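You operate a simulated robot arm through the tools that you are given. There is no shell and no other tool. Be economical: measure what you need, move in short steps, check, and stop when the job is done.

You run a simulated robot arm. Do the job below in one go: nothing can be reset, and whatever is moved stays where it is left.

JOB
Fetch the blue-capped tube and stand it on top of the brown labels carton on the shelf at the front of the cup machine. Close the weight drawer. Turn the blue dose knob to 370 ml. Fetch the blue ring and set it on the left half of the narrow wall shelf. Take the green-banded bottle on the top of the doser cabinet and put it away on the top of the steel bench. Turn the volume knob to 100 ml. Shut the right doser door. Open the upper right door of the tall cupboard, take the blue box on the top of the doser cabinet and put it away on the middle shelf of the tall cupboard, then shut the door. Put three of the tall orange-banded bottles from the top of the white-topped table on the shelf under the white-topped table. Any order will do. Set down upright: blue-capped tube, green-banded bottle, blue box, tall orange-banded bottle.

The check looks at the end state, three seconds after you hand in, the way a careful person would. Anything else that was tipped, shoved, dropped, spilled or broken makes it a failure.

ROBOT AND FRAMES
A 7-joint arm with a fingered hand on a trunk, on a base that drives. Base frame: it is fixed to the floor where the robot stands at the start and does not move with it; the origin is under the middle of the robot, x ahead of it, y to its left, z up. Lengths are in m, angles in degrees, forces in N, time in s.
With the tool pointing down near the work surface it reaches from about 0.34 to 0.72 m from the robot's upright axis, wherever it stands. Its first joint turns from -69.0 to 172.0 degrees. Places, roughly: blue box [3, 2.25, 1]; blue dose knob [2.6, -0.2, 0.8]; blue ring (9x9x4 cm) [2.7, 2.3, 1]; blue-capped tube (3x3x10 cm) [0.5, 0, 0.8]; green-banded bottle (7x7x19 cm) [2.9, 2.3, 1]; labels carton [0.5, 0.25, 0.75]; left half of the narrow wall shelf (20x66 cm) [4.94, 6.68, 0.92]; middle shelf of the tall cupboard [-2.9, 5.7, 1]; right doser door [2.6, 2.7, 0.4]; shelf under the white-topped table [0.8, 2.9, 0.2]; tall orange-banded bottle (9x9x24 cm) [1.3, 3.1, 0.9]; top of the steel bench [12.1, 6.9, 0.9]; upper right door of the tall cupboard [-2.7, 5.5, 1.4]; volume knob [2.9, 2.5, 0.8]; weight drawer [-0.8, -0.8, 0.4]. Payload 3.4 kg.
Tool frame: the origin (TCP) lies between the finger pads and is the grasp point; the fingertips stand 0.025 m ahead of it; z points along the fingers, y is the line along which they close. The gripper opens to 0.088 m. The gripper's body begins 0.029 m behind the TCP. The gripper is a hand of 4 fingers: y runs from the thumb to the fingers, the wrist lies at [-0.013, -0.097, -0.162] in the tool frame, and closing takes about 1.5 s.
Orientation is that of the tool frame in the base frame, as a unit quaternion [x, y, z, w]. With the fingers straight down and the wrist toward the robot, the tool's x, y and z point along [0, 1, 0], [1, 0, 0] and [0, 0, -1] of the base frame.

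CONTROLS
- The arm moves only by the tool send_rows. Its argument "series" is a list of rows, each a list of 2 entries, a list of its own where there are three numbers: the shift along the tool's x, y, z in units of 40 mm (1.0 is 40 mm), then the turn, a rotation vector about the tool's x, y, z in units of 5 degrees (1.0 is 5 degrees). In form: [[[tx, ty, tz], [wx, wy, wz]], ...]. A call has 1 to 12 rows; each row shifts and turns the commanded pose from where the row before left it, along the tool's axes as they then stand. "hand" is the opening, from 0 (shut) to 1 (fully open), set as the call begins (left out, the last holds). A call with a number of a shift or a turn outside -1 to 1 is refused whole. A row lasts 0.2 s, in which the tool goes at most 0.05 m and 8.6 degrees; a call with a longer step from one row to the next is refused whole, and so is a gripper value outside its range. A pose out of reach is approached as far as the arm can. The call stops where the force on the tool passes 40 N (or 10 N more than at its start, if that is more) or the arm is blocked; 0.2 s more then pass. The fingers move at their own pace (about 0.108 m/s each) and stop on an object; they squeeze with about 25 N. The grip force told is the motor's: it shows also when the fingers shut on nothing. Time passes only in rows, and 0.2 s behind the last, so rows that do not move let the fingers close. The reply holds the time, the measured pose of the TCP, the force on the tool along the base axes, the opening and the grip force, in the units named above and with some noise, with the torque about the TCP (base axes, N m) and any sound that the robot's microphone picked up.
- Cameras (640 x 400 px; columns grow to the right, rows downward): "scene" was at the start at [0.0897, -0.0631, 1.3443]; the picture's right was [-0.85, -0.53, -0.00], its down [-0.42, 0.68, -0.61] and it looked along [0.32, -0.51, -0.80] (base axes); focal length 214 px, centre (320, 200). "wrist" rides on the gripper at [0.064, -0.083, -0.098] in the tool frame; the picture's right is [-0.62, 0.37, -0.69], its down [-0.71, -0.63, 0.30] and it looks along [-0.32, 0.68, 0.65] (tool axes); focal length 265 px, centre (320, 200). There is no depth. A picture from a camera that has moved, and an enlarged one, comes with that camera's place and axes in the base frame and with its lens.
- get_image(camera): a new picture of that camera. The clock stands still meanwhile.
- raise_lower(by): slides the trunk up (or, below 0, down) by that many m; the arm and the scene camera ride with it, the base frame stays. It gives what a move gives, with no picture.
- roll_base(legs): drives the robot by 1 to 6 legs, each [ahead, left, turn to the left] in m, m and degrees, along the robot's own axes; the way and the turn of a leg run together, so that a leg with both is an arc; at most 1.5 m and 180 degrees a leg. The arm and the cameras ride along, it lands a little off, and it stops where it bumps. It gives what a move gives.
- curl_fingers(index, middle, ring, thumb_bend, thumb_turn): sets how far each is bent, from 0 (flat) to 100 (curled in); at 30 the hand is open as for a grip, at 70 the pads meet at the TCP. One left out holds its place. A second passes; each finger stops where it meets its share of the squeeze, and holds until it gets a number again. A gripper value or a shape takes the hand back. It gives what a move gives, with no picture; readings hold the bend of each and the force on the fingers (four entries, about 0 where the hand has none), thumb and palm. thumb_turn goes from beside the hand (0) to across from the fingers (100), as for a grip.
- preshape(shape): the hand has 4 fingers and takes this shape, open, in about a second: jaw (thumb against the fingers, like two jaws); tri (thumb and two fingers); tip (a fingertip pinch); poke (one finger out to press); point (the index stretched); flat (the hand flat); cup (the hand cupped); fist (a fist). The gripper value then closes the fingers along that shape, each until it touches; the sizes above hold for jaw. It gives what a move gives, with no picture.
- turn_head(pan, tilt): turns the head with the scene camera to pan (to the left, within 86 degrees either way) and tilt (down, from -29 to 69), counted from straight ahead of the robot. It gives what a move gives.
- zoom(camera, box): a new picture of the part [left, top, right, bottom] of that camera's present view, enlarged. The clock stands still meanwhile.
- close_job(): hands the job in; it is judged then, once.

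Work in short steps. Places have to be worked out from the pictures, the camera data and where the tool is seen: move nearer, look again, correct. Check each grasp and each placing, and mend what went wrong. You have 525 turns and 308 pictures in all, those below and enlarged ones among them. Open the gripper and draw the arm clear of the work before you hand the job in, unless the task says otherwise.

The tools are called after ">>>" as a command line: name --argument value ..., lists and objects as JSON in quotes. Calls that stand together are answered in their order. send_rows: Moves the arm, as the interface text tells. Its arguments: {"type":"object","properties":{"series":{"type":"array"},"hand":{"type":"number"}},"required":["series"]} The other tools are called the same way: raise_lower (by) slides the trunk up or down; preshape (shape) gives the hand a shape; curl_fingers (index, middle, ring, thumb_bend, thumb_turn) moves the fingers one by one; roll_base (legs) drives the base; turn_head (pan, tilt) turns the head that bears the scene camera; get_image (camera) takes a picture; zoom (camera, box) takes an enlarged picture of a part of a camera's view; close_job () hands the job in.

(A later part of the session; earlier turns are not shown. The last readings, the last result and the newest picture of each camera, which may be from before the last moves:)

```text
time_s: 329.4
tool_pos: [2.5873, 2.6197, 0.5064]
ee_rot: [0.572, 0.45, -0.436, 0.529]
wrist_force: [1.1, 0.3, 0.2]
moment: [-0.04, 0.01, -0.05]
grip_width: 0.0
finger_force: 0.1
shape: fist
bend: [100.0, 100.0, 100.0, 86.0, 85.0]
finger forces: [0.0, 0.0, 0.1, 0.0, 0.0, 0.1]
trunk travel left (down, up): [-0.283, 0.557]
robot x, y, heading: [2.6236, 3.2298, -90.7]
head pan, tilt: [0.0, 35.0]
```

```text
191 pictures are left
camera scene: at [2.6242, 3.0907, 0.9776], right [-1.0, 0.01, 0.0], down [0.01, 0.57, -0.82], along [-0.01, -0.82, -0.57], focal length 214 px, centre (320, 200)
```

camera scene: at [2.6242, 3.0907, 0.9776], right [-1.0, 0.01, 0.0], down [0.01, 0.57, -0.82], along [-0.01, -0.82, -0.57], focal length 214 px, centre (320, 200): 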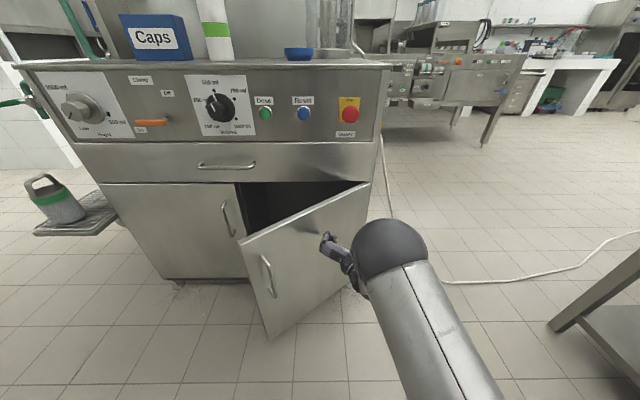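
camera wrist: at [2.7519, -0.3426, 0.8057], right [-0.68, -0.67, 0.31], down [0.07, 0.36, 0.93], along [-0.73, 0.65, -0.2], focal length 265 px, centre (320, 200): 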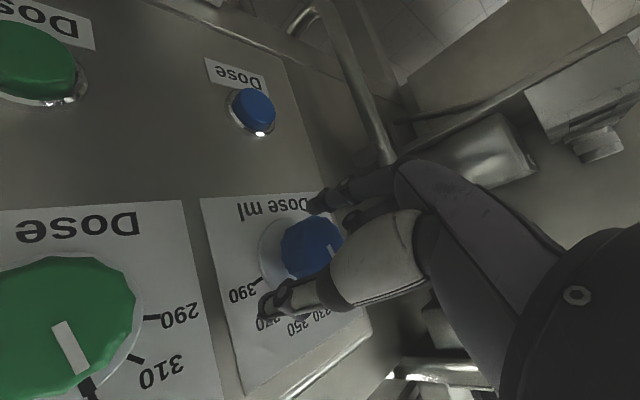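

The door is closing. I continue in small steps until it stops.

>>> roll_base --legs '[[0.07, 0.03, 0.5]]'

>>> roll_base --legs '[[0.06, 0, 0]]'

>>> get_image --camera "scene"

```text
time_s: 330.4
tool_pos: [2.6225, 2.5476, 0.5069]
ee_rot: [0.57, 0.453, -0.433, 0.531]
wrist_force: [-0.7, 1.1, -0.3]
moment: [-0.03, 0.0, 0.02]
grip_width: 0.0002
finger_force: 0.1
shape: fist
bend: [100.0, 100.0, 100.0, 86.0, 85.0]
finger forces: [0.0, 0.1, 0.1, 0.0, 0.1, 0.0]
trunk travel left (down, up): [-0.283, 0.557]
robot x, y, heading: [2.6531, 3.1613, -89.9]
head pan, tilt: [0.0, 35.0]
```

```text
time_s: 331.4
tool_pos: [2.6222, 2.4859, 0.5076]
ee_rot: [0.569, 0.453, -0.433, 0.532]
wrist_force: [0.7, 0.7, 0.7]
moment: [-0.01, -0.01, -0.03]
grip_width: 0.0
finger_force: 0.1
shape: fist
bend: [100.0, 100.0, 100.0, 86.0, 85.0]
finger forces: [0.1, 0.1, 0.0, 0.0, 0.0, 0.0]
trunk travel left (down, up): [-0.283, 0.557]
robot x, y, heading: [2.6579, 3.0954, -90.3]
head pan, tilt: [0.0, 35.0]
```

```text
190 pictures are left
camera scene: at [2.6546, 2.958, 0.9776], right [-1.0, 0.0, 0.0], down [0.0, 0.57, -0.82], along [0.0, -0.82, -0.57], focal length 214 px, centre (320, 200)
```

scene: 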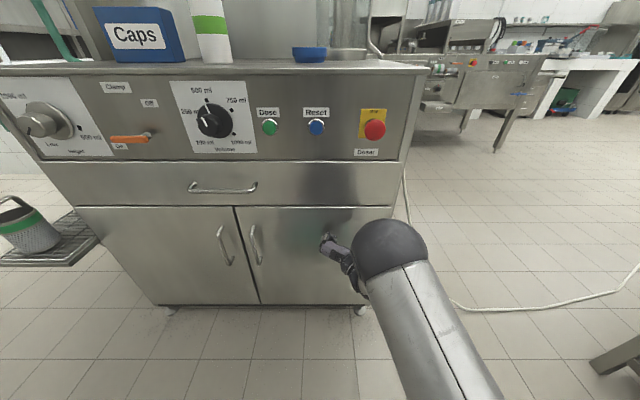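

>>> roll_base --legs '[[0.04, 0, 0]]'

>>> zoom --camera "scene" --box '[60, 140, 420, 320]'

```text
time_s: 332.3
tool_pos: [2.6244, 2.4718, 0.5033]
ee_rot: [0.571, 0.458, -0.427, 0.53]
wrist_force: [1.8, 13.1, 2.6]
moment: [0.15, -0.06, 0.19]
grip_width: 0.0806
finger_force: 0.0
shape: fist
bend: [100.0, 100.0, 100.0, 93.0, 84.0]
finger forces: [0.0, 0.0, 0.0, 0.0, 19.4, 0.0]
trunk travel left (down, up): [-0.283, 0.557]
robot x, y, heading: [2.6579, 3.0766, -89.8]
head pan, tilt: [0.0, 35.0]
stopped in leg 1: the force on the tool passed its limit at 75 N (the readings are from after the stop); the commanded pose is now the measured one
```

```text
1.78 times, centred on (240, 230) of scene
camera zoom: at [2.6547, 2.9396, 0.9778], right [-1.0, 0.0, 0.0], down [0.0, 0.57, -0.82], along [0.0, -0.82, -0.57], focal length 381 px, centre (462, 147)
```

zoom: 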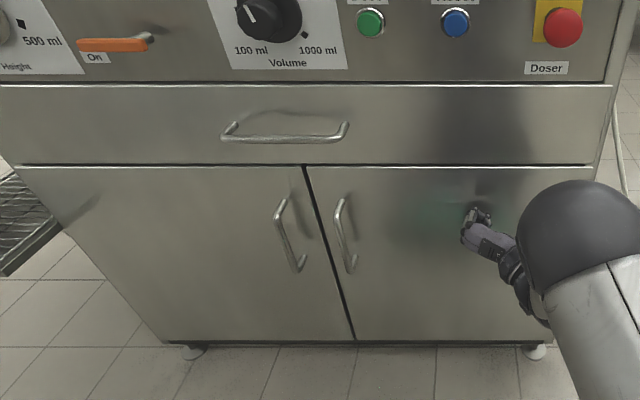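

Shut and flush. I back off and look at the volume dial.

>>> roll_base --legs '[[-0.35, 0.2, 0]]'

>>> raise_lower --by 0.35

>>> get_image --camera "scene"

```text
time_s: 334.7
tool_pos: [2.8279, 2.8071, 0.502]
ee_rot: [0.57, 0.46, -0.427, 0.53]
wrist_force: [-0.2, 0.7, 0.3]
moment: [-0.02, 0.0, -0.02]
grip_width: 0.0001
finger_force: 0.1
shape: fist
bend: [100.0, 100.0, 100.0, 86.0, 85.0]
finger forces: [0.0, 0.1, 0.0, 0.1, 0.1, 0.0]
trunk travel left (down, up): [-0.283, 0.557]
robot x, y, heading: [2.8555, 3.4127, -89.7]
head pan, tilt: [0.0, 35.0]
```

```text
time_s: 338.1
tool_pos: [2.8282, 2.8068, 0.8528]
ee_rot: [0.57, 0.458, -0.427, 0.531]
wrist_force: [-1.2, 0.4, -0.6]
moment: [0.0, 0.02, -0.06]
grip_width: 0.0
finger_force: 0.0
shape: fist
bend: [100.0, 100.0, 100.0, 86.0, 85.0]
finger forces: [0.0, 0.1, 0.0, 0.0, 0.1, 0.0]
trunk travel left (down, up): [-0.633, 0.207]
robot x, y, heading: [2.8558, 3.4125, -89.9]
head pan, tilt: [0.0, 35.0]
```

```text
188 pictures are left
camera scene: at [2.8567, 3.2754, 1.3276], right [-1.0, 0.0, 0.0], down [0.0, 0.57, -0.82], along [0.0, -0.82, -0.57], focal length 214 px, centre (320, 200)
```

scene: 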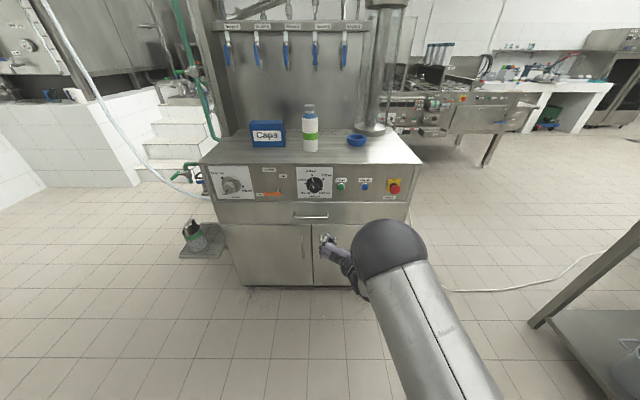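

>>> zoom --camera "scene" --box '[290, 160, 340, 205]'

>>> zoom --camera "scene" --box '[235, 90, 385, 170]'

```text
8.89 times, centred on (315, 182) of scene
camera zoom: at [2.8567, 3.2754, 1.3276], right [-1.0, 0.0, 0.0], down [0.0, 0.57, -0.82], along [0.0, -0.82, -0.57], focal length 1906 px, centre (364, 356)
```

zoom: 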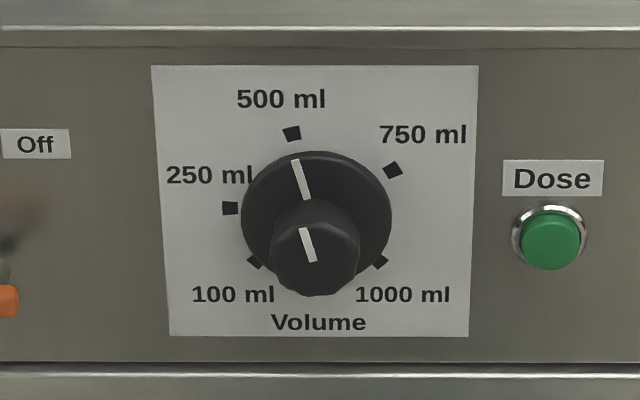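

```text
4.27 times, centred on (310, 130) of scene
camera zoom: at [2.8567, 3.2754, 1.3276], right [-1.0, 0.0, 0.0], down [0.0, 0.57, -0.82], along [0.0, -0.82, -0.57], focal length 915 px, centre (363, 499)
```

zoom: 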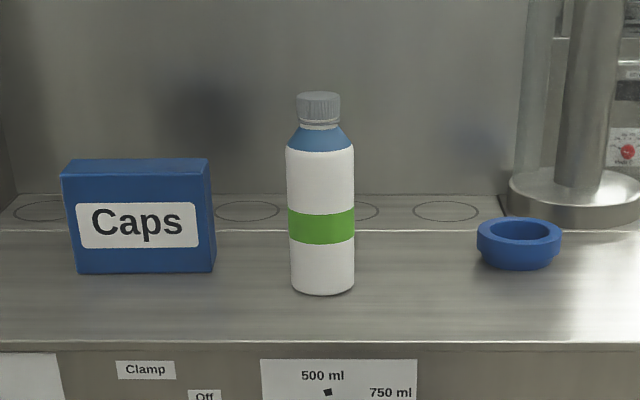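

The pointer is at 500 and 100 ml lies 120° counter-clockwise. I prepare a clockwise pre-roll and a symmetric pinch.

>>> curl_fingers --index 36 --thumb_bend 36 --thumb_turn 100 --middle 100 --ring 100

>>> send_rows --series '[[[0, 0, 0], [0, 0, 1]], [[0, 0, 0], [0, 0, 1]], [[0, 0, 0], [0, 0, 1]], [[0, 0, 0], [0, 0, 1]], [[0, 0, 0], [0, 0, 1]], [[0, 0, 0], [0, 0, 1]], [[0, 0, 0], [0, 0, 1]], [[0, 0, 0], [0, 0, 1]], [[0, 0, 0], [0, 0, 1]], [[0, 0, 0], [0, 0, 1]], [[0, 0, 0], [0, 0, 0]]]'

```text
time_s: 339.1
tool_pos: [2.8288, 2.8067, 0.8525]
ee_rot: [0.57, 0.459, -0.427, 0.531]
wrist_force: [-1.1, -0.3, 0.7]
moment: [0.0, 0.01, 0.01]
grip_width: 0.0717
finger_force: 0.1
shape: fingers
bend: [36.0, 100.0, 100.0, 36.0, 98.0]
finger forces: [0.0, 0.0, 0.0, 0.0, 0.0, 0.1]
trunk travel left (down, up): [-0.633, 0.207]
robot x, y, heading: [2.8531, 3.4121, -90.0]
head pan, tilt: [0.0, 35.0]
```

```text
time_s: 341.5
tool_pos: [2.8287, 2.8069, 0.8517]
ee_rot: [0.711, 0.175, -0.163, 0.662]
wrist_force: [-0.6, 0.1, 0.4]
moment: [-0.01, 0.0, 0.0]
grip_width: 0.0716
finger_force: 0.0
shape: fingers
bend: [36.0, 100.0, 100.0, 36.0, 98.0]
finger forces: [0.0, 0.1, 0.0, 0.1, 0.0, 0.0]
trunk travel left (down, up): [-0.633, 0.207]
robot x, y, heading: [2.8518, 3.4126, -89.8]
head pan, tilt: [0.0, 35.0]
```

The clockwise range is generous. I roll 25° more, then drive closer and check.

>>> send_rows --series '[[[0, 0, 0], [0, 0, 1]], [[0, 0, 0], [0, 0, 1]], [[0, 0, 0], [0, 0, 1]], [[0, 0, 0], [0, 0, 1]], [[0, 0, 0], [0, 0, 1]], [[0, 0, 0], [0, 0, 0]]]'

>>> roll_base --legs '[[0.17, 0.05, 0]]'

>>> get_image --camera "wrist"

>>> get_image --camera "scene"

```text
time_s: 342.9
tool_pos: [2.8274, 2.8075, 0.8508]
ee_rot: [0.732, 0.016, -0.016, 0.681]
wrist_force: [0.2, -1.2, 0.5]
moment: [-0.01, -0.02, 0.01]
grip_width: 0.0718
finger_force: 0.0
shape: fingers
bend: [36.0, 100.0, 100.0, 36.0, 98.0]
finger forces: [0.0, 0.0, 0.0, 0.0, 0.0, 0.0]
trunk travel left (down, up): [-0.633, 0.207]
robot x, y, heading: [2.8541, 3.4134, -90.0]
head pan, tilt: [0.0, 35.0]
```

```text
time_s: 344.4
tool_pos: [2.8815, 2.6387, 0.8524]
ee_rot: [0.731, 0.018, -0.015, 0.682]
wrist_force: [-0.9, -0.3, 0.3]
moment: [-0.01, 0.01, 0.03]
grip_width: 0.0716
finger_force: 0.0
shape: fingers
bend: [36.0, 100.0, 100.0, 36.0, 98.0]
finger forces: [0.0, 0.0, 0.0, 0.0, 0.0, 0.1]
trunk travel left (down, up): [-0.633, 0.207]
robot x, y, heading: [2.9067, 3.2478, -89.6]
head pan, tilt: [0.0, 35.0]
```

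```text
185 pictures are left
camera wrist: at [2.942, 2.7422, 0.7724], right [-0.6, 0.66, 0.45], down [-0.74, -0.26, -0.62], along [-0.29, -0.7, 0.65], focal length 265 px, centre (320, 200)
```

wrist: 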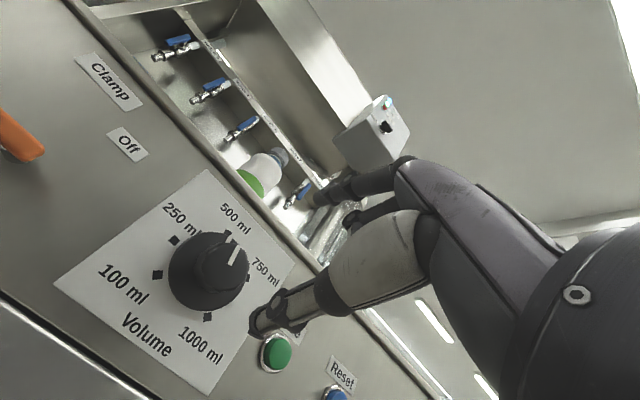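

```text
184 pictures are left
camera scene: at [2.9089, 3.1062, 1.3275], right [-1.0, -0.01, 0.0], down [0.0, 0.57, -0.82], along [0.01, -0.82, -0.57], focal length 214 px, centre (320, 200)
```

scene: 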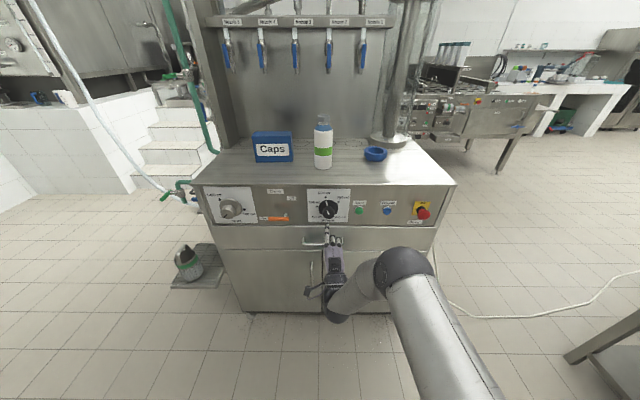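

Aligned with the cap at (2.88, 2.50, 0.853). I advance.

>>> send_rows --series '[[[0, 0.08, 0.8], [0, 0, 0]], [[0, 0.08, 0.8], [0, 0, 0]], [[0, 0.06, 0.8], [0, 0, 0]], [[0, 0, 0], [0, 0, 0]]]'

>>> get_image --camera "wrist"

>>> zoom --camera "scene" --box '[280, 170, 380, 270]'

```text
time_s: 345.4
tool_pos: [2.8829, 2.5429, 0.8546]
ee_rot: [0.731, 0.018, -0.015, 0.681]
wrist_force: [0.3, -0.7, -0.6]
moment: [-0.05, 0.01, 0.01]
grip_width: 0.0717
finger_force: 0.1
shape: fingers
bend: [36.0, 100.0, 100.0, 36.0, 98.0]
finger forces: [0.0, 0.1, 0.1, 0.0, 0.0, 0.0]
trunk travel left (down, up): [-0.633, 0.207]
robot x, y, heading: [2.9103, 3.2472, -89.5]
head pan, tilt: [0.0, 35.0]
```

```text
183 pictures are left
camera wrist: at [2.9429, 2.647, 0.7751], right [-0.6, 0.66, 0.45], down [-0.74, -0.26, -0.62], along [-0.29, -0.7, 0.65], focal length 265 px, centre (320, 200)
```

wrist: 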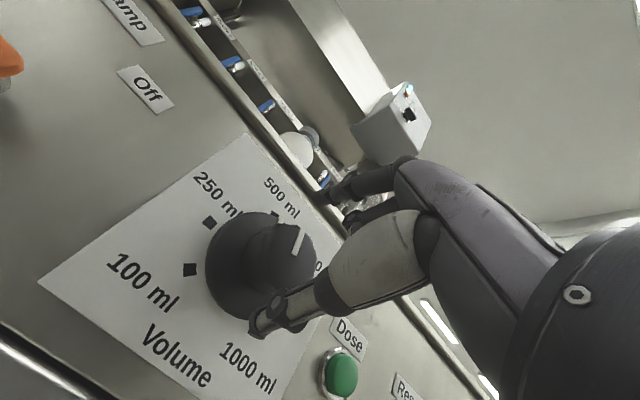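

```text
4.00 times, centred on (330, 220) of scene
camera zoom: at [2.9085, 3.1075, 1.3276], right [-1.0, -0.01, 0.0], down [0.0, 0.57, -0.82], along [0.01, -0.82, -0.57], focal length 858 px, centre (280, 120)
```

zoom: 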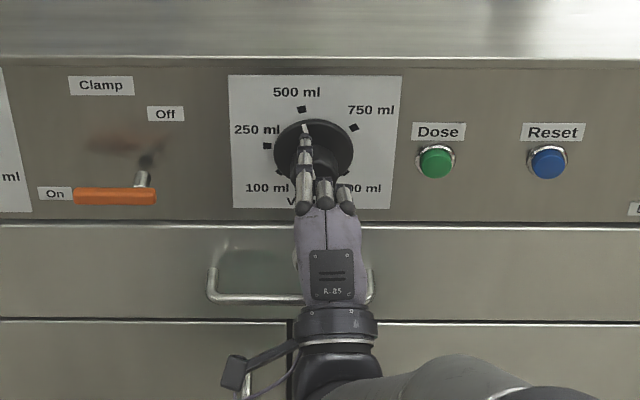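

I shift 9 mm to centre the finger on the cap, advance the rest, and close.

>>> send_rows --series '[[[-0.24, 0.04, 0.45], [0, 0, 0]], [[0, 0.04, 0.45], [0, 0, 0]], [[0, 0, 0], [0, 0, 0]]]'

>>> curl_fingers --index 80 --thumb_bend 80

>>> zoom --camera "scene" --box '[300, 170, 360, 230]'

```text
time_s: 346.2
tool_pos: [2.8743, 2.5083, 0.8571]
ee_rot: [0.73, 0.018, -0.014, 0.683]
wrist_force: [-3.6, 10.8, 4.3]
moment: [-0.03, 0.02, -0.01]
grip_width: 0.0717
finger_force: 5.8
shape: fingers
bend: [36.0, 100.0, 100.0, 36.0, 98.0]
finger forces: [0.0, 12.0, 0.1, 0.0, 0.0, 0.0]
trunk travel left (down, up): [-0.633, 0.207]
robot x, y, heading: [2.905, 3.2469, -89.5]
head pan, tilt: [0.0, 35.0]
```

```text
time_s: 347.2
tool_pos: [2.8738, 2.509, 0.8547]
ee_rot: [0.731, 0.018, -0.014, 0.682]
wrist_force: [-6.1, 20.9, -7.5]
moment: [-0.5, 0.04, -0.1]
grip_width: 0.04
finger_force: 29.5
shape: fingers
bend: [48.0, 100.0, 100.0, 61.0, 100.0]
finger forces: [8.8, 25.0, 0.0, 0.1, 24.4, 0.0]
trunk travel left (down, up): [-0.633, 0.207]
robot x, y, heading: [2.9048, 3.2408, -89.5]
head pan, tilt: [0.0, 35.0]
```

```text
6.67 times, centred on (330, 200) of scene
camera zoom: at [2.9068, 3.1108, 1.3279], right [-1.0, -0.01, 0.0], down [0.0, 0.57, -0.82], along [0.01, -0.82, -0.57], focal length 1430 px, centre (253, 200)
```

zoom: 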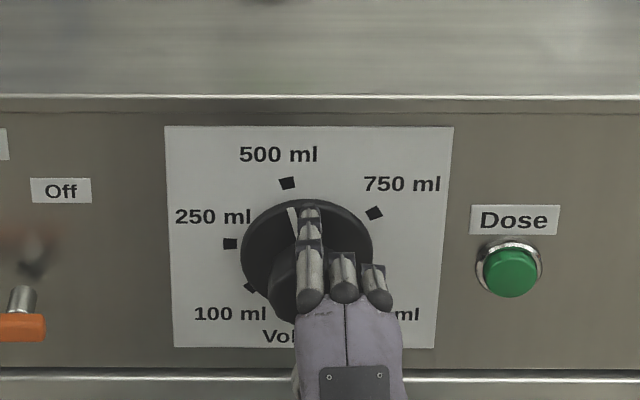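

The curled middle finger presses the cap face. I reopen and use index, middle and ring together with the thumb instead.

>>> curl_fingers --index 36 --thumb_bend 36

>>> send_rows --series '[[[0.15, 0, -0.8], [0, 0, 0]], [[0, 0, -0.4], [0, 0, 0]], [[0, 0, 0], [0, 0, 0]]]'

>>> curl_fingers --index 36 --middle 36 --ring 36 --thumb_bend 36

>>> send_rows --series '[[[0, 0, 0.8], [0, 0, 0]], [[0, 0, 0.4], [0, 0, 0]], [[0, 0, 0], [0, 0, 0]]]'

>>> curl_fingers --index 80 --middle 80 --ring 80 --thumb_bend 80

>>> zoom --camera "scene" --box '[300, 170, 360, 230]'

```text
time_s: 348.2
tool_pos: [2.8739, 2.5086, 0.8563]
ee_rot: [0.731, 0.019, -0.014, 0.682]
wrist_force: [-3.5, 10.6, 4.9]
moment: [-0.07, 0.02, -0.04]
grip_width: 0.0714
finger_force: 6.8
shape: fingers
bend: [36.0, 100.0, 100.0, 36.0, 98.0]
finger forces: [0.1, 12.9, 0.1, 0.1, 0.0, 0.0]
trunk travel left (down, up): [-0.633, 0.207]
robot x, y, heading: [2.9055, 3.248, -89.4]
head pan, tilt: [0.0, 35.0]
```

```text
time_s: 349.0
tool_pos: [2.8773, 2.5535, 0.8579]
ee_rot: [0.732, 0.018, -0.016, 0.681]
wrist_force: [0.0, 0.2, 0.4]
moment: [0.0, 0.01, 0.02]
grip_width: 0.0719
finger_force: 0.1
shape: fingers
bend: [36.0, 100.0, 100.0, 36.0, 98.0]
finger forces: [0.0, 0.0, 0.0, 0.0, 0.0, 0.0]
trunk travel left (down, up): [-0.633, 0.207]
robot x, y, heading: [2.9096, 3.2405, -89.8]
head pan, tilt: [0.0, 35.0]
```

```text
time_s: 350.0
tool_pos: [2.8779, 2.5534, 0.8568]
ee_rot: [0.732, 0.02, -0.013, 0.681]
wrist_force: [-0.1, 0.8, 0.6]
moment: [0.0, 0.03, 0.0]
grip_width: 0.072
finger_force: 0.0
shape: fingers
bend: [36.0, 36.0, 36.0, 36.0, 98.0]
finger forces: [0.0, 0.1, 0.1, 0.0, 0.0, 0.0]
trunk travel left (down, up): [-0.633, 0.207]
robot x, y, heading: [2.9082, 3.2508, -89.6]
head pan, tilt: [0.0, 35.0]
```

```text
time_s: 350.8
tool_pos: [2.8791, 2.5053, 0.8534]
ee_rot: [0.732, 0.018, -0.014, 0.681]
wrist_force: [-0.1, -0.3, -0.2]
moment: [0.02, 0.02, -0.01]
grip_width: 0.0718
finger_force: 0.1
shape: fingers
bend: [36.0, 36.0, 36.0, 36.0, 98.0]
finger forces: [0.1, 0.0, 0.0, 0.0, 0.0, 0.0]
trunk travel left (down, up): [-0.633, 0.207]
robot x, y, heading: [2.9065, 3.2479, -89.4]
head pan, tilt: [0.0, 35.0]
```

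```text
time_s: 351.8
tool_pos: [2.8772, 2.5057, 0.8542]
ee_rot: [0.731, 0.017, -0.016, 0.681]
wrist_force: [-4.3, 2.7, -1.7]
moment: [-1.03, 0.03, -0.3]
grip_width: 0.048
finger_force: 29.8
shape: fingers
bend: [42.0, 47.0, 58.0, 59.0, 99.0]
finger forces: [10.1, 9.5, 10.5, 0.0, 29.0, 0.1]
trunk travel left (down, up): [-0.633, 0.207]
robot x, y, heading: [2.9083, 3.2472, -89.8]
head pan, tilt: [0.0, 35.0]
```

```text
6.67 times, centred on (330, 200) of scene
camera zoom: at [2.9075, 3.1078, 1.3277], right [-1.0, -0.01, 0.0], down [0.0, 0.57, -0.82], along [0.01, -0.82, -0.57], focal length 1430 px, centre (253, 200)
```

zoom: 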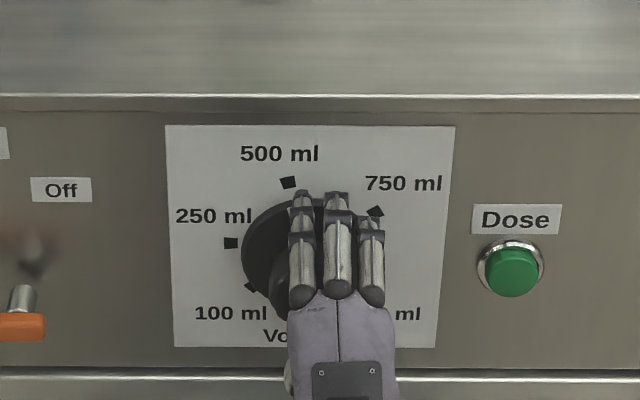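

A firm grip. I turn counter-clockwise 40°.

>>> send_rows --series '[[[0, 0, 0], [0, 0, -1]], [[0, 0, 0], [0, 0, -1]], [[0, 0, 0], [0, 0, -1]], [[0, 0, 0], [0, 0, -1]], [[0, 0, 0], [0, 0, -1]], [[0, 0, 0], [0, 0, -1]], [[0, 0, 0], [0, 0, -1]], [[0, 0, 0], [0, 0, -1]], [[0, 0, 0], [0, 0, 0]]]'

>>> zoom --camera "scene" --box '[300, 170, 360, 230]'

```text
time_s: 353.8
tool_pos: [2.8796, 2.5068, 0.8552]
ee_rot: [0.68, 0.266, -0.247, 0.636]
wrist_force: [-4.0, -5.9, 9.2]
moment: [-0.78, -0.03, 0.32]
grip_width: 0.0415
finger_force: 24.8
shape: fingers
bend: [47.0, 47.0, 57.0, 60.0, 100.0]
finger forces: [7.3, 10.1, 11.2, 0.1, 20.9, 0.0]
trunk travel left (down, up): [-0.633, 0.207]
robot x, y, heading: [2.9084, 3.2444, -89.5]
head pan, tilt: [0.0, 35.0]
```

```text
6.67 times, centred on (330, 200) of scene
camera zoom: at [2.9076, 3.1082, 1.3278], right [-1.0, -0.01, 0.0], down [0.0, 0.57, -0.82], along [0.01, -0.82, -0.57], focal length 1430 px, centre (253, 200)
```

zoom: 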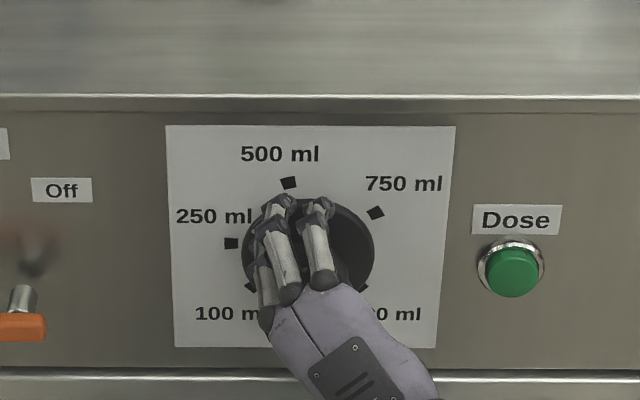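

>>> send_rows --series '[[[0, 0, 0], [0, 0, -1]], [[0, 0, 0], [0, 0, -1]], [[0, 0, 0], [0, 0, -1]], [[0, 0, 0], [0, 0, -1]], [[0, 0, 0], [0, 0, -1]], [[0, 0, 0], [0, 0, -1]], [[0, 0, 0], [0, 0, -1]], [[0, 0, 0], [0, 0, -1]], [[0, 0, 0], [0, 0, -1]], [[0, 0, 0], [0, 0, -1]], [[0, 0, 0], [0, 0, 0]]]'

>>> zoom --camera "scene" --box '[300, 170, 360, 230]'

>>> get_image --camera "wrist"

```text
time_s: 356.2
tool_pos: [2.8787, 2.5073, 0.8559]
ee_rot: [0.504, 0.53, -0.493, 0.471]
wrist_force: [-0.5, 9.0, 0.8]
moment: [-0.15, -0.01, 0.53]
grip_width: 0.0322
finger_force: 22.1
shape: fingers
bend: [51.0, 45.0, 71.0, 64.0, 100.0]
finger forces: [6.3, 20.6, 0.1, 0.0, 17.4, 0.0]
trunk travel left (down, up): [-0.633, 0.207]
robot x, y, heading: [2.9027, 3.2442, -89.5]
head pan, tilt: [0.0, 35.0]
```

```text
6.67 times, centred on (330, 200) of scene
camera zoom: at [2.9084, 3.1094, 1.3278], right [-1.0, -0.01, 0.0], down [0.0, 0.57, -0.82], along [0.01, -0.82, -0.57], focal length 1430 px, centre (253, 200)
```

zoom: 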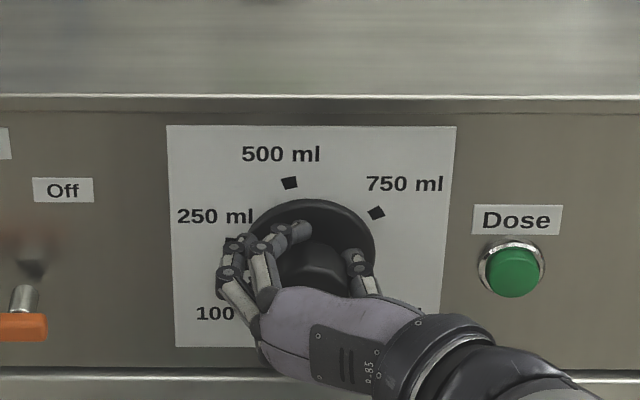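

```text
177 pictures are left
camera wrist: at [2.7922, 2.609, 0.8023], right [0.4, 0.65, 0.65], down [-0.59, -0.36, 0.72], along [0.7, -0.67, 0.24], focal length 265 px, centre (320, 200)
```

wrist: 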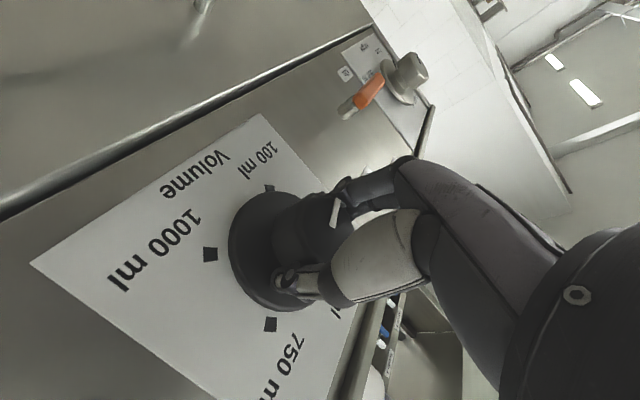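

The knob is following. I continue 30° more, near the roll limit.

>>> send_rows --series '[[[0, 0, 0], [0, 0, -1]], [[0, 0, 0], [0, 0, -1]], [[0, 0, 0], [0, 0, -1]], [[0, 0, 0], [0, 0, -1]], [[0, 0, 0], [0, 0, -1]], [[0, 0, 0], [0, 0, -1]], [[0, 0, 0], [0, 0, 0]]]'

>>> curl_fingers --index 36 --middle 36 --ring 36 --thumb_bend 36

>>> send_rows --series '[[[0, 0, -0.8], [0, 0, 0]], [[0, 0, -0.8], [0, 0, 0]], [[0, 0, 0], [0, 0, 0]]]'

>>> zoom --camera "scene" --box '[300, 170, 360, 230]'

>>> get_image --camera "wrist"

```text
time_s: 357.8
tool_pos: [2.8819, 2.5073, 0.8568]
ee_rot: [0.348, 0.643, -0.598, 0.328]
wrist_force: [3.9, 8.2, -0.2]
moment: [-0.38, -0.05, -0.54]
grip_width: 0.0329
finger_force: 24.8
shape: fingers
bend: [48.0, 46.0, 71.0, 67.0, 100.0]
finger forces: [9.7, 9.4, 0.0, 0.1, 30.5, 0.1]
trunk travel left (down, up): [-0.633, 0.207]
robot x, y, heading: [2.9059, 3.2459, -89.6]
head pan, tilt: [0.0, 35.0]
```

```text
time_s: 358.8
tool_pos: [2.8787, 2.5064, 0.8552]
ee_rot: [0.35, 0.643, -0.597, 0.328]
wrist_force: [-0.1, -0.2, 0.7]
moment: [-0.03, -0.04, 0.03]
grip_width: 0.0718
finger_force: 0.1
shape: fingers
bend: [36.0, 36.0, 36.0, 36.0, 98.0]
finger forces: [0.0, 0.0, 0.0, 0.1, 0.0, 0.0]
trunk travel left (down, up): [-0.633, 0.207]
robot x, y, heading: [2.9085, 3.2448, -89.8]
head pan, tilt: [0.0, 35.0]
```

```text
time_s: 359.6
tool_pos: [2.8786, 2.5717, 0.86]
ee_rot: [0.35, 0.643, -0.597, 0.328]
wrist_force: [-0.8, 0.2, 0.6]
moment: [-0.02, -0.02, 0.02]
grip_width: 0.0717
finger_force: 0.1
shape: fingers
bend: [36.0, 36.0, 36.0, 36.0, 98.0]
finger forces: [0.0, 0.0, 0.0, 0.1, 0.1, 0.0]
trunk travel left (down, up): [-0.633, 0.207]
robot x, y, heading: [2.9041, 3.245, -89.7]
head pan, tilt: [0.0, 35.0]
```

```text
6.67 times, centred on (330, 200) of scene
camera zoom: at [2.9086, 3.107, 1.3276], right [-1.0, -0.01, 0.0], down [0.0, 0.57, -0.82], along [0.01, -0.82, -0.57], focal length 1430 px, centre (253, 200)
```

zoom: 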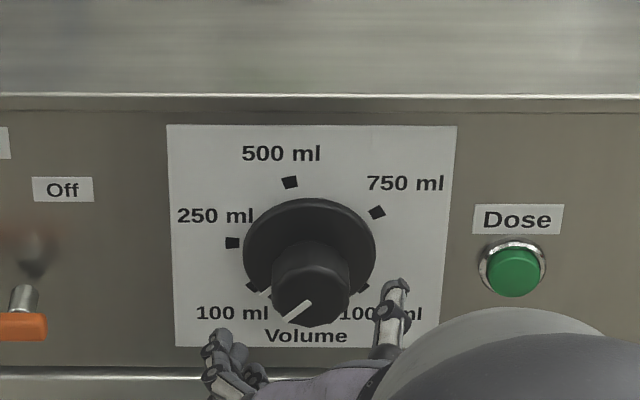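

```text
175 pictures are left
camera wrist: at [2.773, 2.6693, 0.858], right [0.64, 0.67, 0.37], down [-0.14, -0.37, 0.92], along [0.75, -0.64, -0.14], focal length 265 px, centre (320, 200)
```

wrist: 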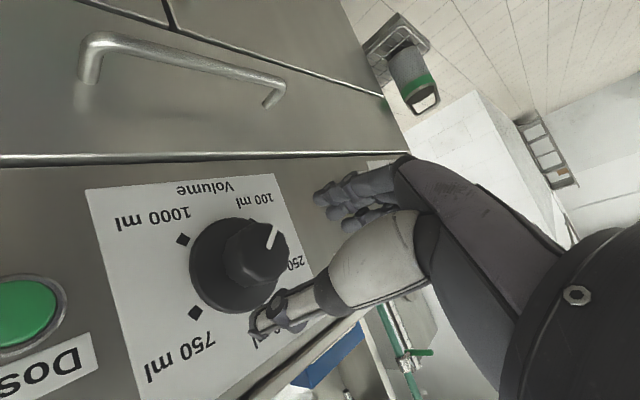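

>>> zoom --camera "scene" --box '[318, 185, 344, 207]'

```text
16.00 times, centred on (331, 196) of scene
camera zoom: at [2.9086, 3.107, 1.3276], right [-1.0, -0.01, 0.0], down [0.0, 0.57, -0.82], along [0.01, -0.82, -0.57], focal length 3432 px, centre (144, 264)
```

zoom: 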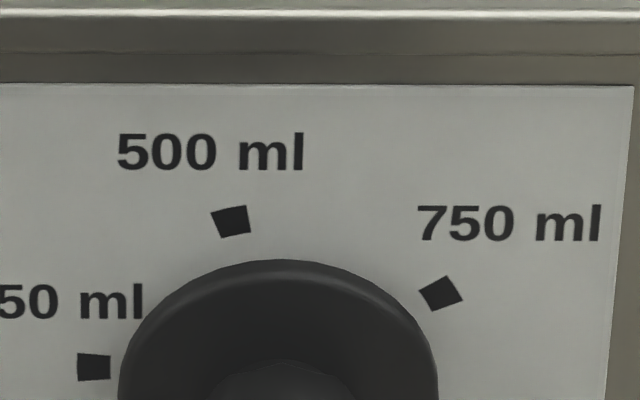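

>>> zoom --camera "scene" --box '[315, 196, 347, 221]'

>>> zoom --camera "wrist" --box '[160, 170, 320, 330]'

```text
16.00 times, centred on (331, 208) of scene
camera zoom: at [2.9086, 3.107, 1.3276], right [-1.0, -0.01, 0.0], down [0.0, 0.57, -0.82], along [0.01, -0.82, -0.57], focal length 3432 px, centre (144, 64)
```

zoom: 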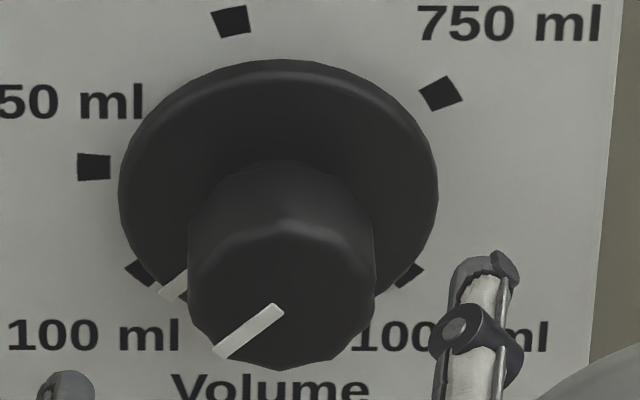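

```text
2.50 times, centred on (240, 250) of wrist
camera zoom: at [2.773, 2.6693, 0.858], right [0.64, 0.67, 0.37], down [-0.14, -0.37, 0.92], along [0.75, -0.64, -0.14], focal length 664 px, centre (520, 75)
```

zoom: 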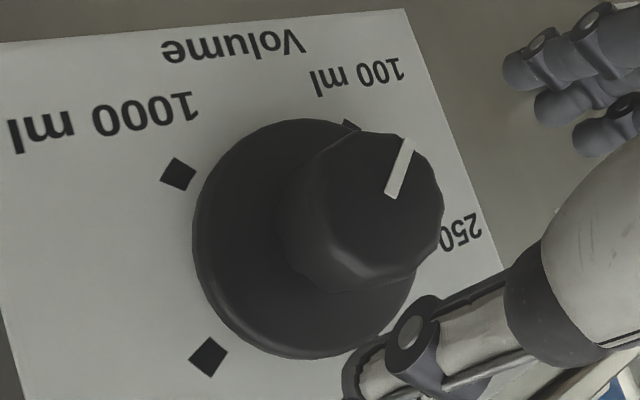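

The pointer direction reads −134°, i.e. on the 100 ml mark. Next the ring: I back off and bring the hand back to pointing down.

>>> roll_base --legs '[[-0.2, 0, 0]]'

>>> send_rows --series '[[[0, 0, 0], [0, 0, 1]], [[0, 0, 0], [0, 0, 1]], [[0, 0, 0], [0, 0, 1]], [[0, 0, 0], [0, 0, 1]], [[0, 0, 0], [0, 0, 1]], [[0, 0, 0], [0, 0, 1]], [[0, 0, 0], [0, 0.5, 0.5]], [[0, 0, 0], [0, 1, 0]], [[0, 0, 0], [0, 1, 0]], [[0, 0, 0], [0, 1, 0]], [[0, 0, 0], [0, 1, 0]], [[0, 0, 0], [0, 1, 0]]]'

>>> send_rows --series '[[[0, 0, 0], [0, 1, 0]], [[0, 0, 0], [0, 1, 0]], [[0, 0, 0], [0, 1, 0]], [[0, 0, 0], [0, 1, 0]], [[0, 0, 0], [0, 1, 0]], [[0, 0, 0], [0, 1, 0]], [[0, 0, 0], [0, 1, 0]], [[0, 0, 0], [0, 1, 0]], [[0, 0, 0], [0, 1, 0]], [[0, 0, 0], [0, 1, 0]], [[0, 0, 0], [0, 1, 0]], [[0, 0, 0], [0, 0.7, 0]]]'

>>> send_rows --series '[[[0, 0, 0], [0, 0, 1]], [[0, 0, 0], [0, 0, 1]], [[0, 0, 0], [0, 0, 1]], [[0, 0, 0], [0, 0, 1]], [[0, 0, 0], [0, 0, 1]], [[0, 0, 0], [0, 0, 1]], [[0, 0, 0], [0, 0, 1]], [[0, 0, 0], [0, 0, 1]], [[0, 0, 0], [0, 0, 1]], [[0, 0, 0], [0, 0, 1]], [[0, 0, 0], [0, 0, 1]], [[0, 0, 0], [0, 0, 0]]]'

```text
time_s: 361.2
tool_pos: [2.8773, 2.7744, 0.8605]
ee_rot: [0.348, 0.643, -0.598, 0.329]
wrist_force: [0.4, -0.3, 0.1]
moment: [-0.01, 0.02, 0.02]
grip_width: 0.0717
finger_force: 0.1
shape: fingers
bend: [36.0, 36.0, 36.0, 36.0, 98.0]
finger forces: [0.0, 0.0, 0.0, 0.1, 0.1, 0.0]
trunk travel left (down, up): [-0.633, 0.207]
robot x, y, heading: [2.9061, 3.4491, -89.6]
head pan, tilt: [0.0, 35.0]
```

```text
time_s: 363.8
tool_pos: [2.8783, 2.7754, 0.8616]
ee_rot: [0.616, 0.619, -0.345, 0.344]
wrist_force: [-0.2, -0.7, -0.1]
moment: [0.01, 0.01, 0.02]
grip_width: 0.0717
finger_force: 0.1
shape: fingers
bend: [36.0, 36.0, 36.0, 36.0, 98.0]
finger forces: [0.0, 0.0, 0.0, 0.1, 0.0, 0.1]
trunk travel left (down, up): [-0.633, 0.207]
robot x, y, heading: [2.9051, 3.4512, -89.5]
head pan, tilt: [0.0, 35.0]
```

```text
time_s: 366.4
tool_pos: [2.8641, 2.8149, 0.8522]
ee_rot: [0.706, 0.709, 0.0, -0.003]
wrist_force: [0.4, -0.5, -0.3]
moment: [-0.04, -0.04, -0.03]
grip_width: 0.0718
finger_force: 0.0
shape: fingers
bend: [36.0, 36.0, 36.0, 36.0, 98.0]
finger forces: [0.0, 0.0, 0.0, 0.0, 0.0, 0.1]
out of reach, approached as far as the arm can: row 9, 10, 11, 12
trunk travel left (down, up): [-0.633, 0.207]
robot x, y, heading: [2.9024, 3.4483, -89.1]
head pan, tilt: [0.0, 35.0]
```

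```text
time_s: 369.0
tool_pos: [2.8685, 2.7344, 0.8536]
ee_rot: [0.953, 0.302, -0.002, -0.002]
wrist_force: [-0.1, -0.8, 0.2]
moment: [0.0, 0.04, -0.02]
grip_width: 0.0719
finger_force: 0.0
shape: fingers
bend: [36.0, 36.0, 36.0, 36.0, 98.0]
finger forces: [0.0, 0.0, 0.1, 0.0, 0.1, 0.1]
out of reach, approached as far as the arm can: row 1, 2, 3, 4, 5, 6, 7, 8, 9, 10, 11
trunk travel left (down, up): [-0.633, 0.207]
robot x, y, heading: [2.9046, 3.4477, -89.4]
head pan, tilt: [0.0, 35.0]
```

The hand points down again. I raise the trunk, retract a bit, and drive so the hand comes above the ring's near rim.

>>> raise_lower --by 0.2

>>> send_rows --series '[[[0.52, -0.75, 0], [0, 0, 0]], [[0.52, -0.75, 0], [0, 0, 0]], [[0.52, -0.75, 0], [0, 0, 0]], [[0, 0, 0], [0, 0, 0]]]'

>>> roll_base --legs '[[0, -0.2, -0.5], [0.4, 0, 0]]'

>>> get_image --camera "wrist"

>>> get_image --camera "scene"

```text
time_s: 371.2
tool_pos: [2.8683, 2.735, 1.0538]
ee_rot: [0.953, 0.302, -0.001, -0.002]
wrist_force: [0.3, -0.5, -0.3]
moment: [-0.03, -0.01, 0.02]
grip_width: 0.0719
finger_force: 0.0
shape: fingers
bend: [36.0, 36.0, 36.0, 36.0, 98.0]
finger forces: [0.1, 0.0, 0.0, 0.1, 0.0, 0.0]
trunk travel left (down, up): [-0.833, 0.007]
robot x, y, heading: [2.9059, 3.4482, -89.4]
head pan, tilt: [0.0, 35.0]
```

```text
time_s: 372.2
tool_pos: [2.8799, 2.7359, 1.0555]
ee_rot: [0.953, 0.303, 0.0, -0.002]
wrist_force: [-0.9, 0.5, 0.2]
moment: [0.01, 0.01, -0.04]
grip_width: 0.0715
finger_force: 0.1
shape: fingers
bend: [36.0, 36.0, 36.0, 36.0, 98.0]
finger forces: [0.1, 0.0, 0.1, 0.0, 0.0, 0.0]
out of reach, approached as far as the arm can: row 1, 2, 3
trunk travel left (down, up): [-0.833, 0.007]
robot x, y, heading: [2.9047, 3.447, -89.6]
head pan, tilt: [0.0, 35.0]
```

```text
time_s: 375.9
tool_pos: [2.6688, 2.3444, 1.0555]
ee_rot: [0.955, 0.297, -0.001, -0.002]
wrist_force: [0.2, -0.2, -0.4]
moment: [0.03, 0.03, -0.02]
grip_width: 0.0718
finger_force: 0.1
shape: fingers
bend: [36.0, 36.0, 36.0, 36.0, 98.0]
finger forces: [0.0, 0.1, 0.1, 0.1, 0.1, 0.0]
trunk travel left (down, up): [-0.833, 0.007]
robot x, y, heading: [2.7021, 3.0568, -89.9]
head pan, tilt: [0.0, 35.0]
```

```text
171 pictures are left
camera wrist: at [2.6739, 2.4484, 1.1546], right [-0.3, -0.66, 0.69], down [-0.95, 0.11, -0.3], along [0.12, -0.74, -0.66], focal length 265 px, centre (320, 200)
```

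wrist: 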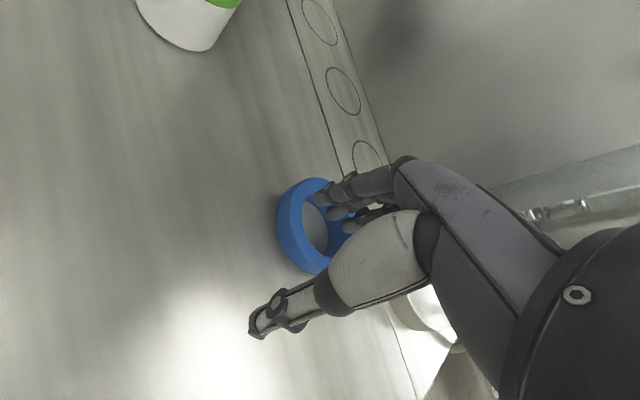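

```text
170 pictures are left
camera scene: at [2.7032, 2.9173, 1.5276], right [-1.0, 0.0, 0.0], down [0.0, 0.57, -0.82], along [0.0, -0.82, -0.57], focal length 214 px, centre (320, 200)
```

scene: 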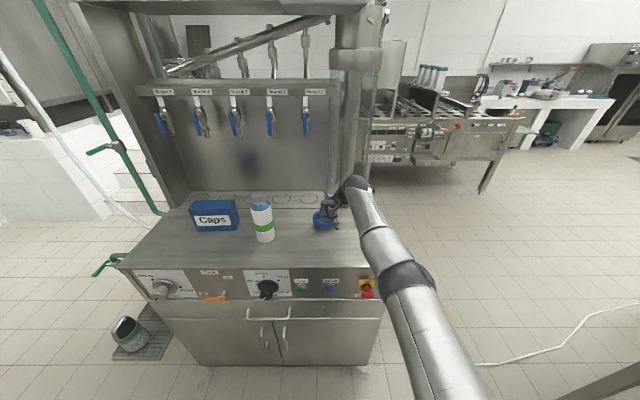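

The arm is near a limit here, so I position with base and trunk. The ring's centre is at (2.688, 2.247); I'll pinch its near rim with index inside and thumb outside.

>>> curl_fingers --index 40 --thumb_bend 40 --middle 100 --ring 100

>>> roll_base --legs '[[0.066, 0.0, 0]]'

>>> get_image --camera "wrist"

```text
time_s: 376.9
tool_pos: [2.6689, 2.3442, 1.056]
ee_rot: [0.955, 0.297, -0.001, -0.002]
wrist_force: [-0.5, -0.1, 0.4]
moment: [0.01, -0.02, 0.02]
grip_width: 0.0641
finger_force: 0.0
shape: fingers
bend: [40.0, 100.0, 100.0, 40.0, 99.0]
finger forces: [0.0, 0.0, 0.1, 0.0, 0.0, 0.0]
trunk travel left (down, up): [-0.833, 0.007]
robot x, y, heading: [2.7054, 3.0535, -90.2]
head pan, tilt: [0.0, 35.0]
```

```text
time_s: 377.9
tool_pos: [2.6673, 2.2768, 1.0558]
ee_rot: [0.955, 0.298, -0.001, -0.003]
wrist_force: [1.0, 0.0, 0.1]
moment: [0.04, -0.03, 0.03]
grip_width: 0.0637
finger_force: 0.0
shape: fingers
bend: [40.0, 100.0, 100.0, 40.0, 99.0]
finger forces: [0.1, 0.0, 0.1, 0.0, 0.0, 0.0]
trunk travel left (down, up): [-0.833, 0.007]
robot x, y, heading: [2.706, 2.9874, -90.2]
head pan, tilt: [0.0, 35.0]
```

```text
169 pictures are left
camera wrist: at [2.6738, 2.381, 1.1545], right [-0.3, -0.66, 0.69], down [-0.95, 0.11, -0.3], along [0.12, -0.74, -0.66], focal length 265 px, centre (320, 200)
```

wrist: 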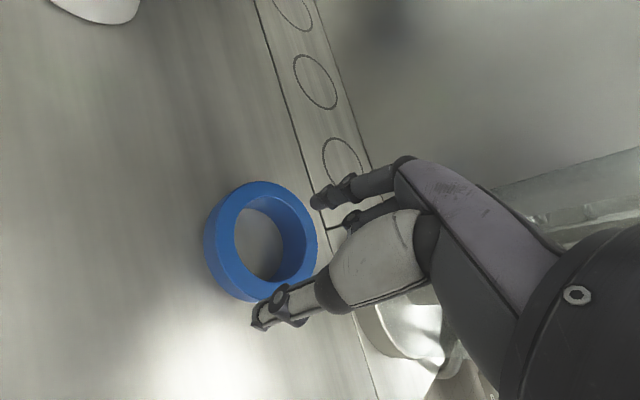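

Small correction, then lower toward the ring.

>>> roll_base --legs '[[-0.01, -0.004, 0]]'

>>> raise_lower --by -0.04

>>> get_image --camera "wrist"

```text
time_s: 378.6
tool_pos: [2.6646, 2.2865, 1.0556]
ee_rot: [0.955, 0.298, -0.001, -0.004]
wrist_force: [-0.8, 0.1, -0.3]
moment: [0.03, -0.01, -0.02]
grip_width: 0.0638
finger_force: 0.0
shape: fingers
bend: [40.0, 100.0, 100.0, 40.0, 99.0]
finger forces: [0.0, 0.0, 0.0, 0.0, 0.0, 0.0]
trunk travel left (down, up): [-0.833, 0.007]
robot x, y, heading: [2.6967, 2.9966, -90.3]
head pan, tilt: [0.0, 35.0]
```

```text
time_s: 379.4
tool_pos: [2.6648, 2.287, 1.0151]
ee_rot: [0.955, 0.297, -0.001, -0.002]
wrist_force: [0.2, 1.9, 0.7]
moment: [0.01, 0.01, 0.01]
grip_width: 0.0639
finger_force: 0.1
shape: fingers
bend: [40.0, 100.0, 100.0, 40.0, 99.0]
finger forces: [0.1, 0.1, 0.1, 0.1, 0.0, 0.0]
trunk travel left (down, up): [-0.793, 0.047]
robot x, y, heading: [2.6979, 2.9998, -90.2]
head pan, tilt: [0.0, 35.0]
```

```text
168 pictures are left
camera wrist: at [2.67, 2.3916, 1.1147], right [-0.3, -0.66, 0.69], down [-0.95, 0.11, -0.3], along [0.12, -0.74, -0.66], focal length 265 px, centre (320, 200)
```

wrist: 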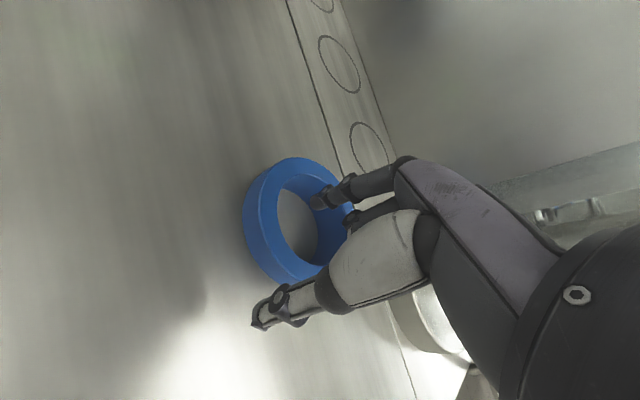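

>>> roll_base --legs '[[-0.008, -0.003, 0]]'

>>> raise_lower --by -0.028

>>> get_image --camera "wrist"

```text
time_s: 380.2
tool_pos: [2.6616, 2.295, 1.0151]
ee_rot: [0.955, 0.298, -0.001, -0.003]
wrist_force: [-0.7, 0.0, -0.1]
moment: [-0.01, -0.01, -0.03]
grip_width: 0.0637
finger_force: 0.2
shape: fingers
bend: [40.0, 100.0, 100.0, 40.0, 99.0]
finger forces: [0.1, 0.0, 0.0, 0.1, 0.1, 0.1]
trunk travel left (down, up): [-0.793, 0.047]
robot x, y, heading: [2.6952, 3.0083, -90.2]
head pan, tilt: [0.0, 35.0]
```

```text
time_s: 380.9
tool_pos: [2.6614, 2.2948, 0.9878]
ee_rot: [0.955, 0.298, -0.001, -0.003]
wrist_force: [0.7, -0.5, 0.2]
moment: [0.02, 0.01, 0.03]
grip_width: 0.0638
finger_force: 0.0
shape: fingers
bend: [40.0, 100.0, 100.0, 40.0, 99.0]
finger forces: [0.0, 0.0, 0.0, 0.0, 0.0, 0.0]
trunk travel left (down, up): [-0.765, 0.075]
robot x, y, heading: [2.6943, 3.0051, -90.5]
head pan, tilt: [0.0, 35.0]
```

```text
167 pictures are left
camera wrist: at [2.667, 2.3998, 1.0869], right [-0.3, -0.66, 0.69], down [-0.95, 0.11, -0.3], along [0.12, -0.74, -0.66], focal length 265 px, centre (320, 200)
```

wrist: 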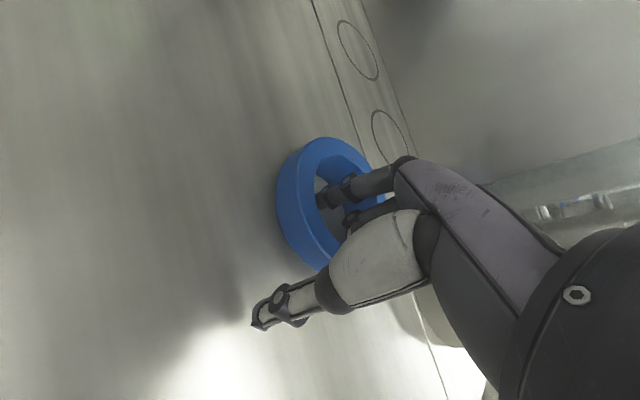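

The index is inside the ring and the thumb outside. I lower 7 mm more and pinch.

>>> raise_lower --by -0.008

>>> curl_fingers --index 78 --thumb_bend 78

>>> get_image --camera "wrist"

```text
time_s: 381.5
tool_pos: [2.6619, 2.2945, 0.9815]
ee_rot: [0.955, 0.298, 0.0, -0.002]
wrist_force: [0.5, -0.6, -0.4]
moment: [0.0, -0.03, 0.03]
grip_width: 0.064
finger_force: 0.1
shape: fingers
bend: [40.0, 100.0, 100.0, 40.0, 99.0]
finger forces: [0.0, 0.0, 0.0, 0.0, 0.1, 0.0]
trunk travel left (down, up): [-0.757, 0.083]
robot x, y, heading: [2.6969, 3.0052, -90.3]
head pan, tilt: [0.0, 35.0]
```

```text
time_s: 382.5
tool_pos: [2.6616, 2.295, 0.981]
ee_rot: [0.955, 0.297, 0.0, -0.003]
wrist_force: [0.4, -0.3, 0.7]
moment: [-0.05, 0.06, -0.04]
grip_width: 0.0001
finger_force: 12.0
shape: fingers
bend: [75.0, 100.0, 100.0, 72.0, 100.0]
finger forces: [10.8, 5.8, 0.1, 0.1, 7.8, 0.0]
trunk travel left (down, up): [-0.757, 0.083]
robot x, y, heading: [2.6952, 3.0025, -90.1]
head pan, tilt: [0.0, 35.0]
```

```text
166 pictures are left
camera wrist: at [2.6668, 2.3996, 1.0788], right [-0.3, -0.66, 0.69], down [-0.95, 0.11, -0.3], along [0.12, -0.74, -0.66], focal length 265 px, centre (320, 200)
```

wrist: 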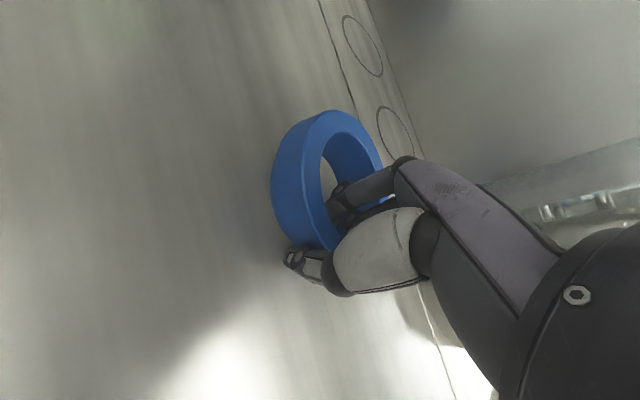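

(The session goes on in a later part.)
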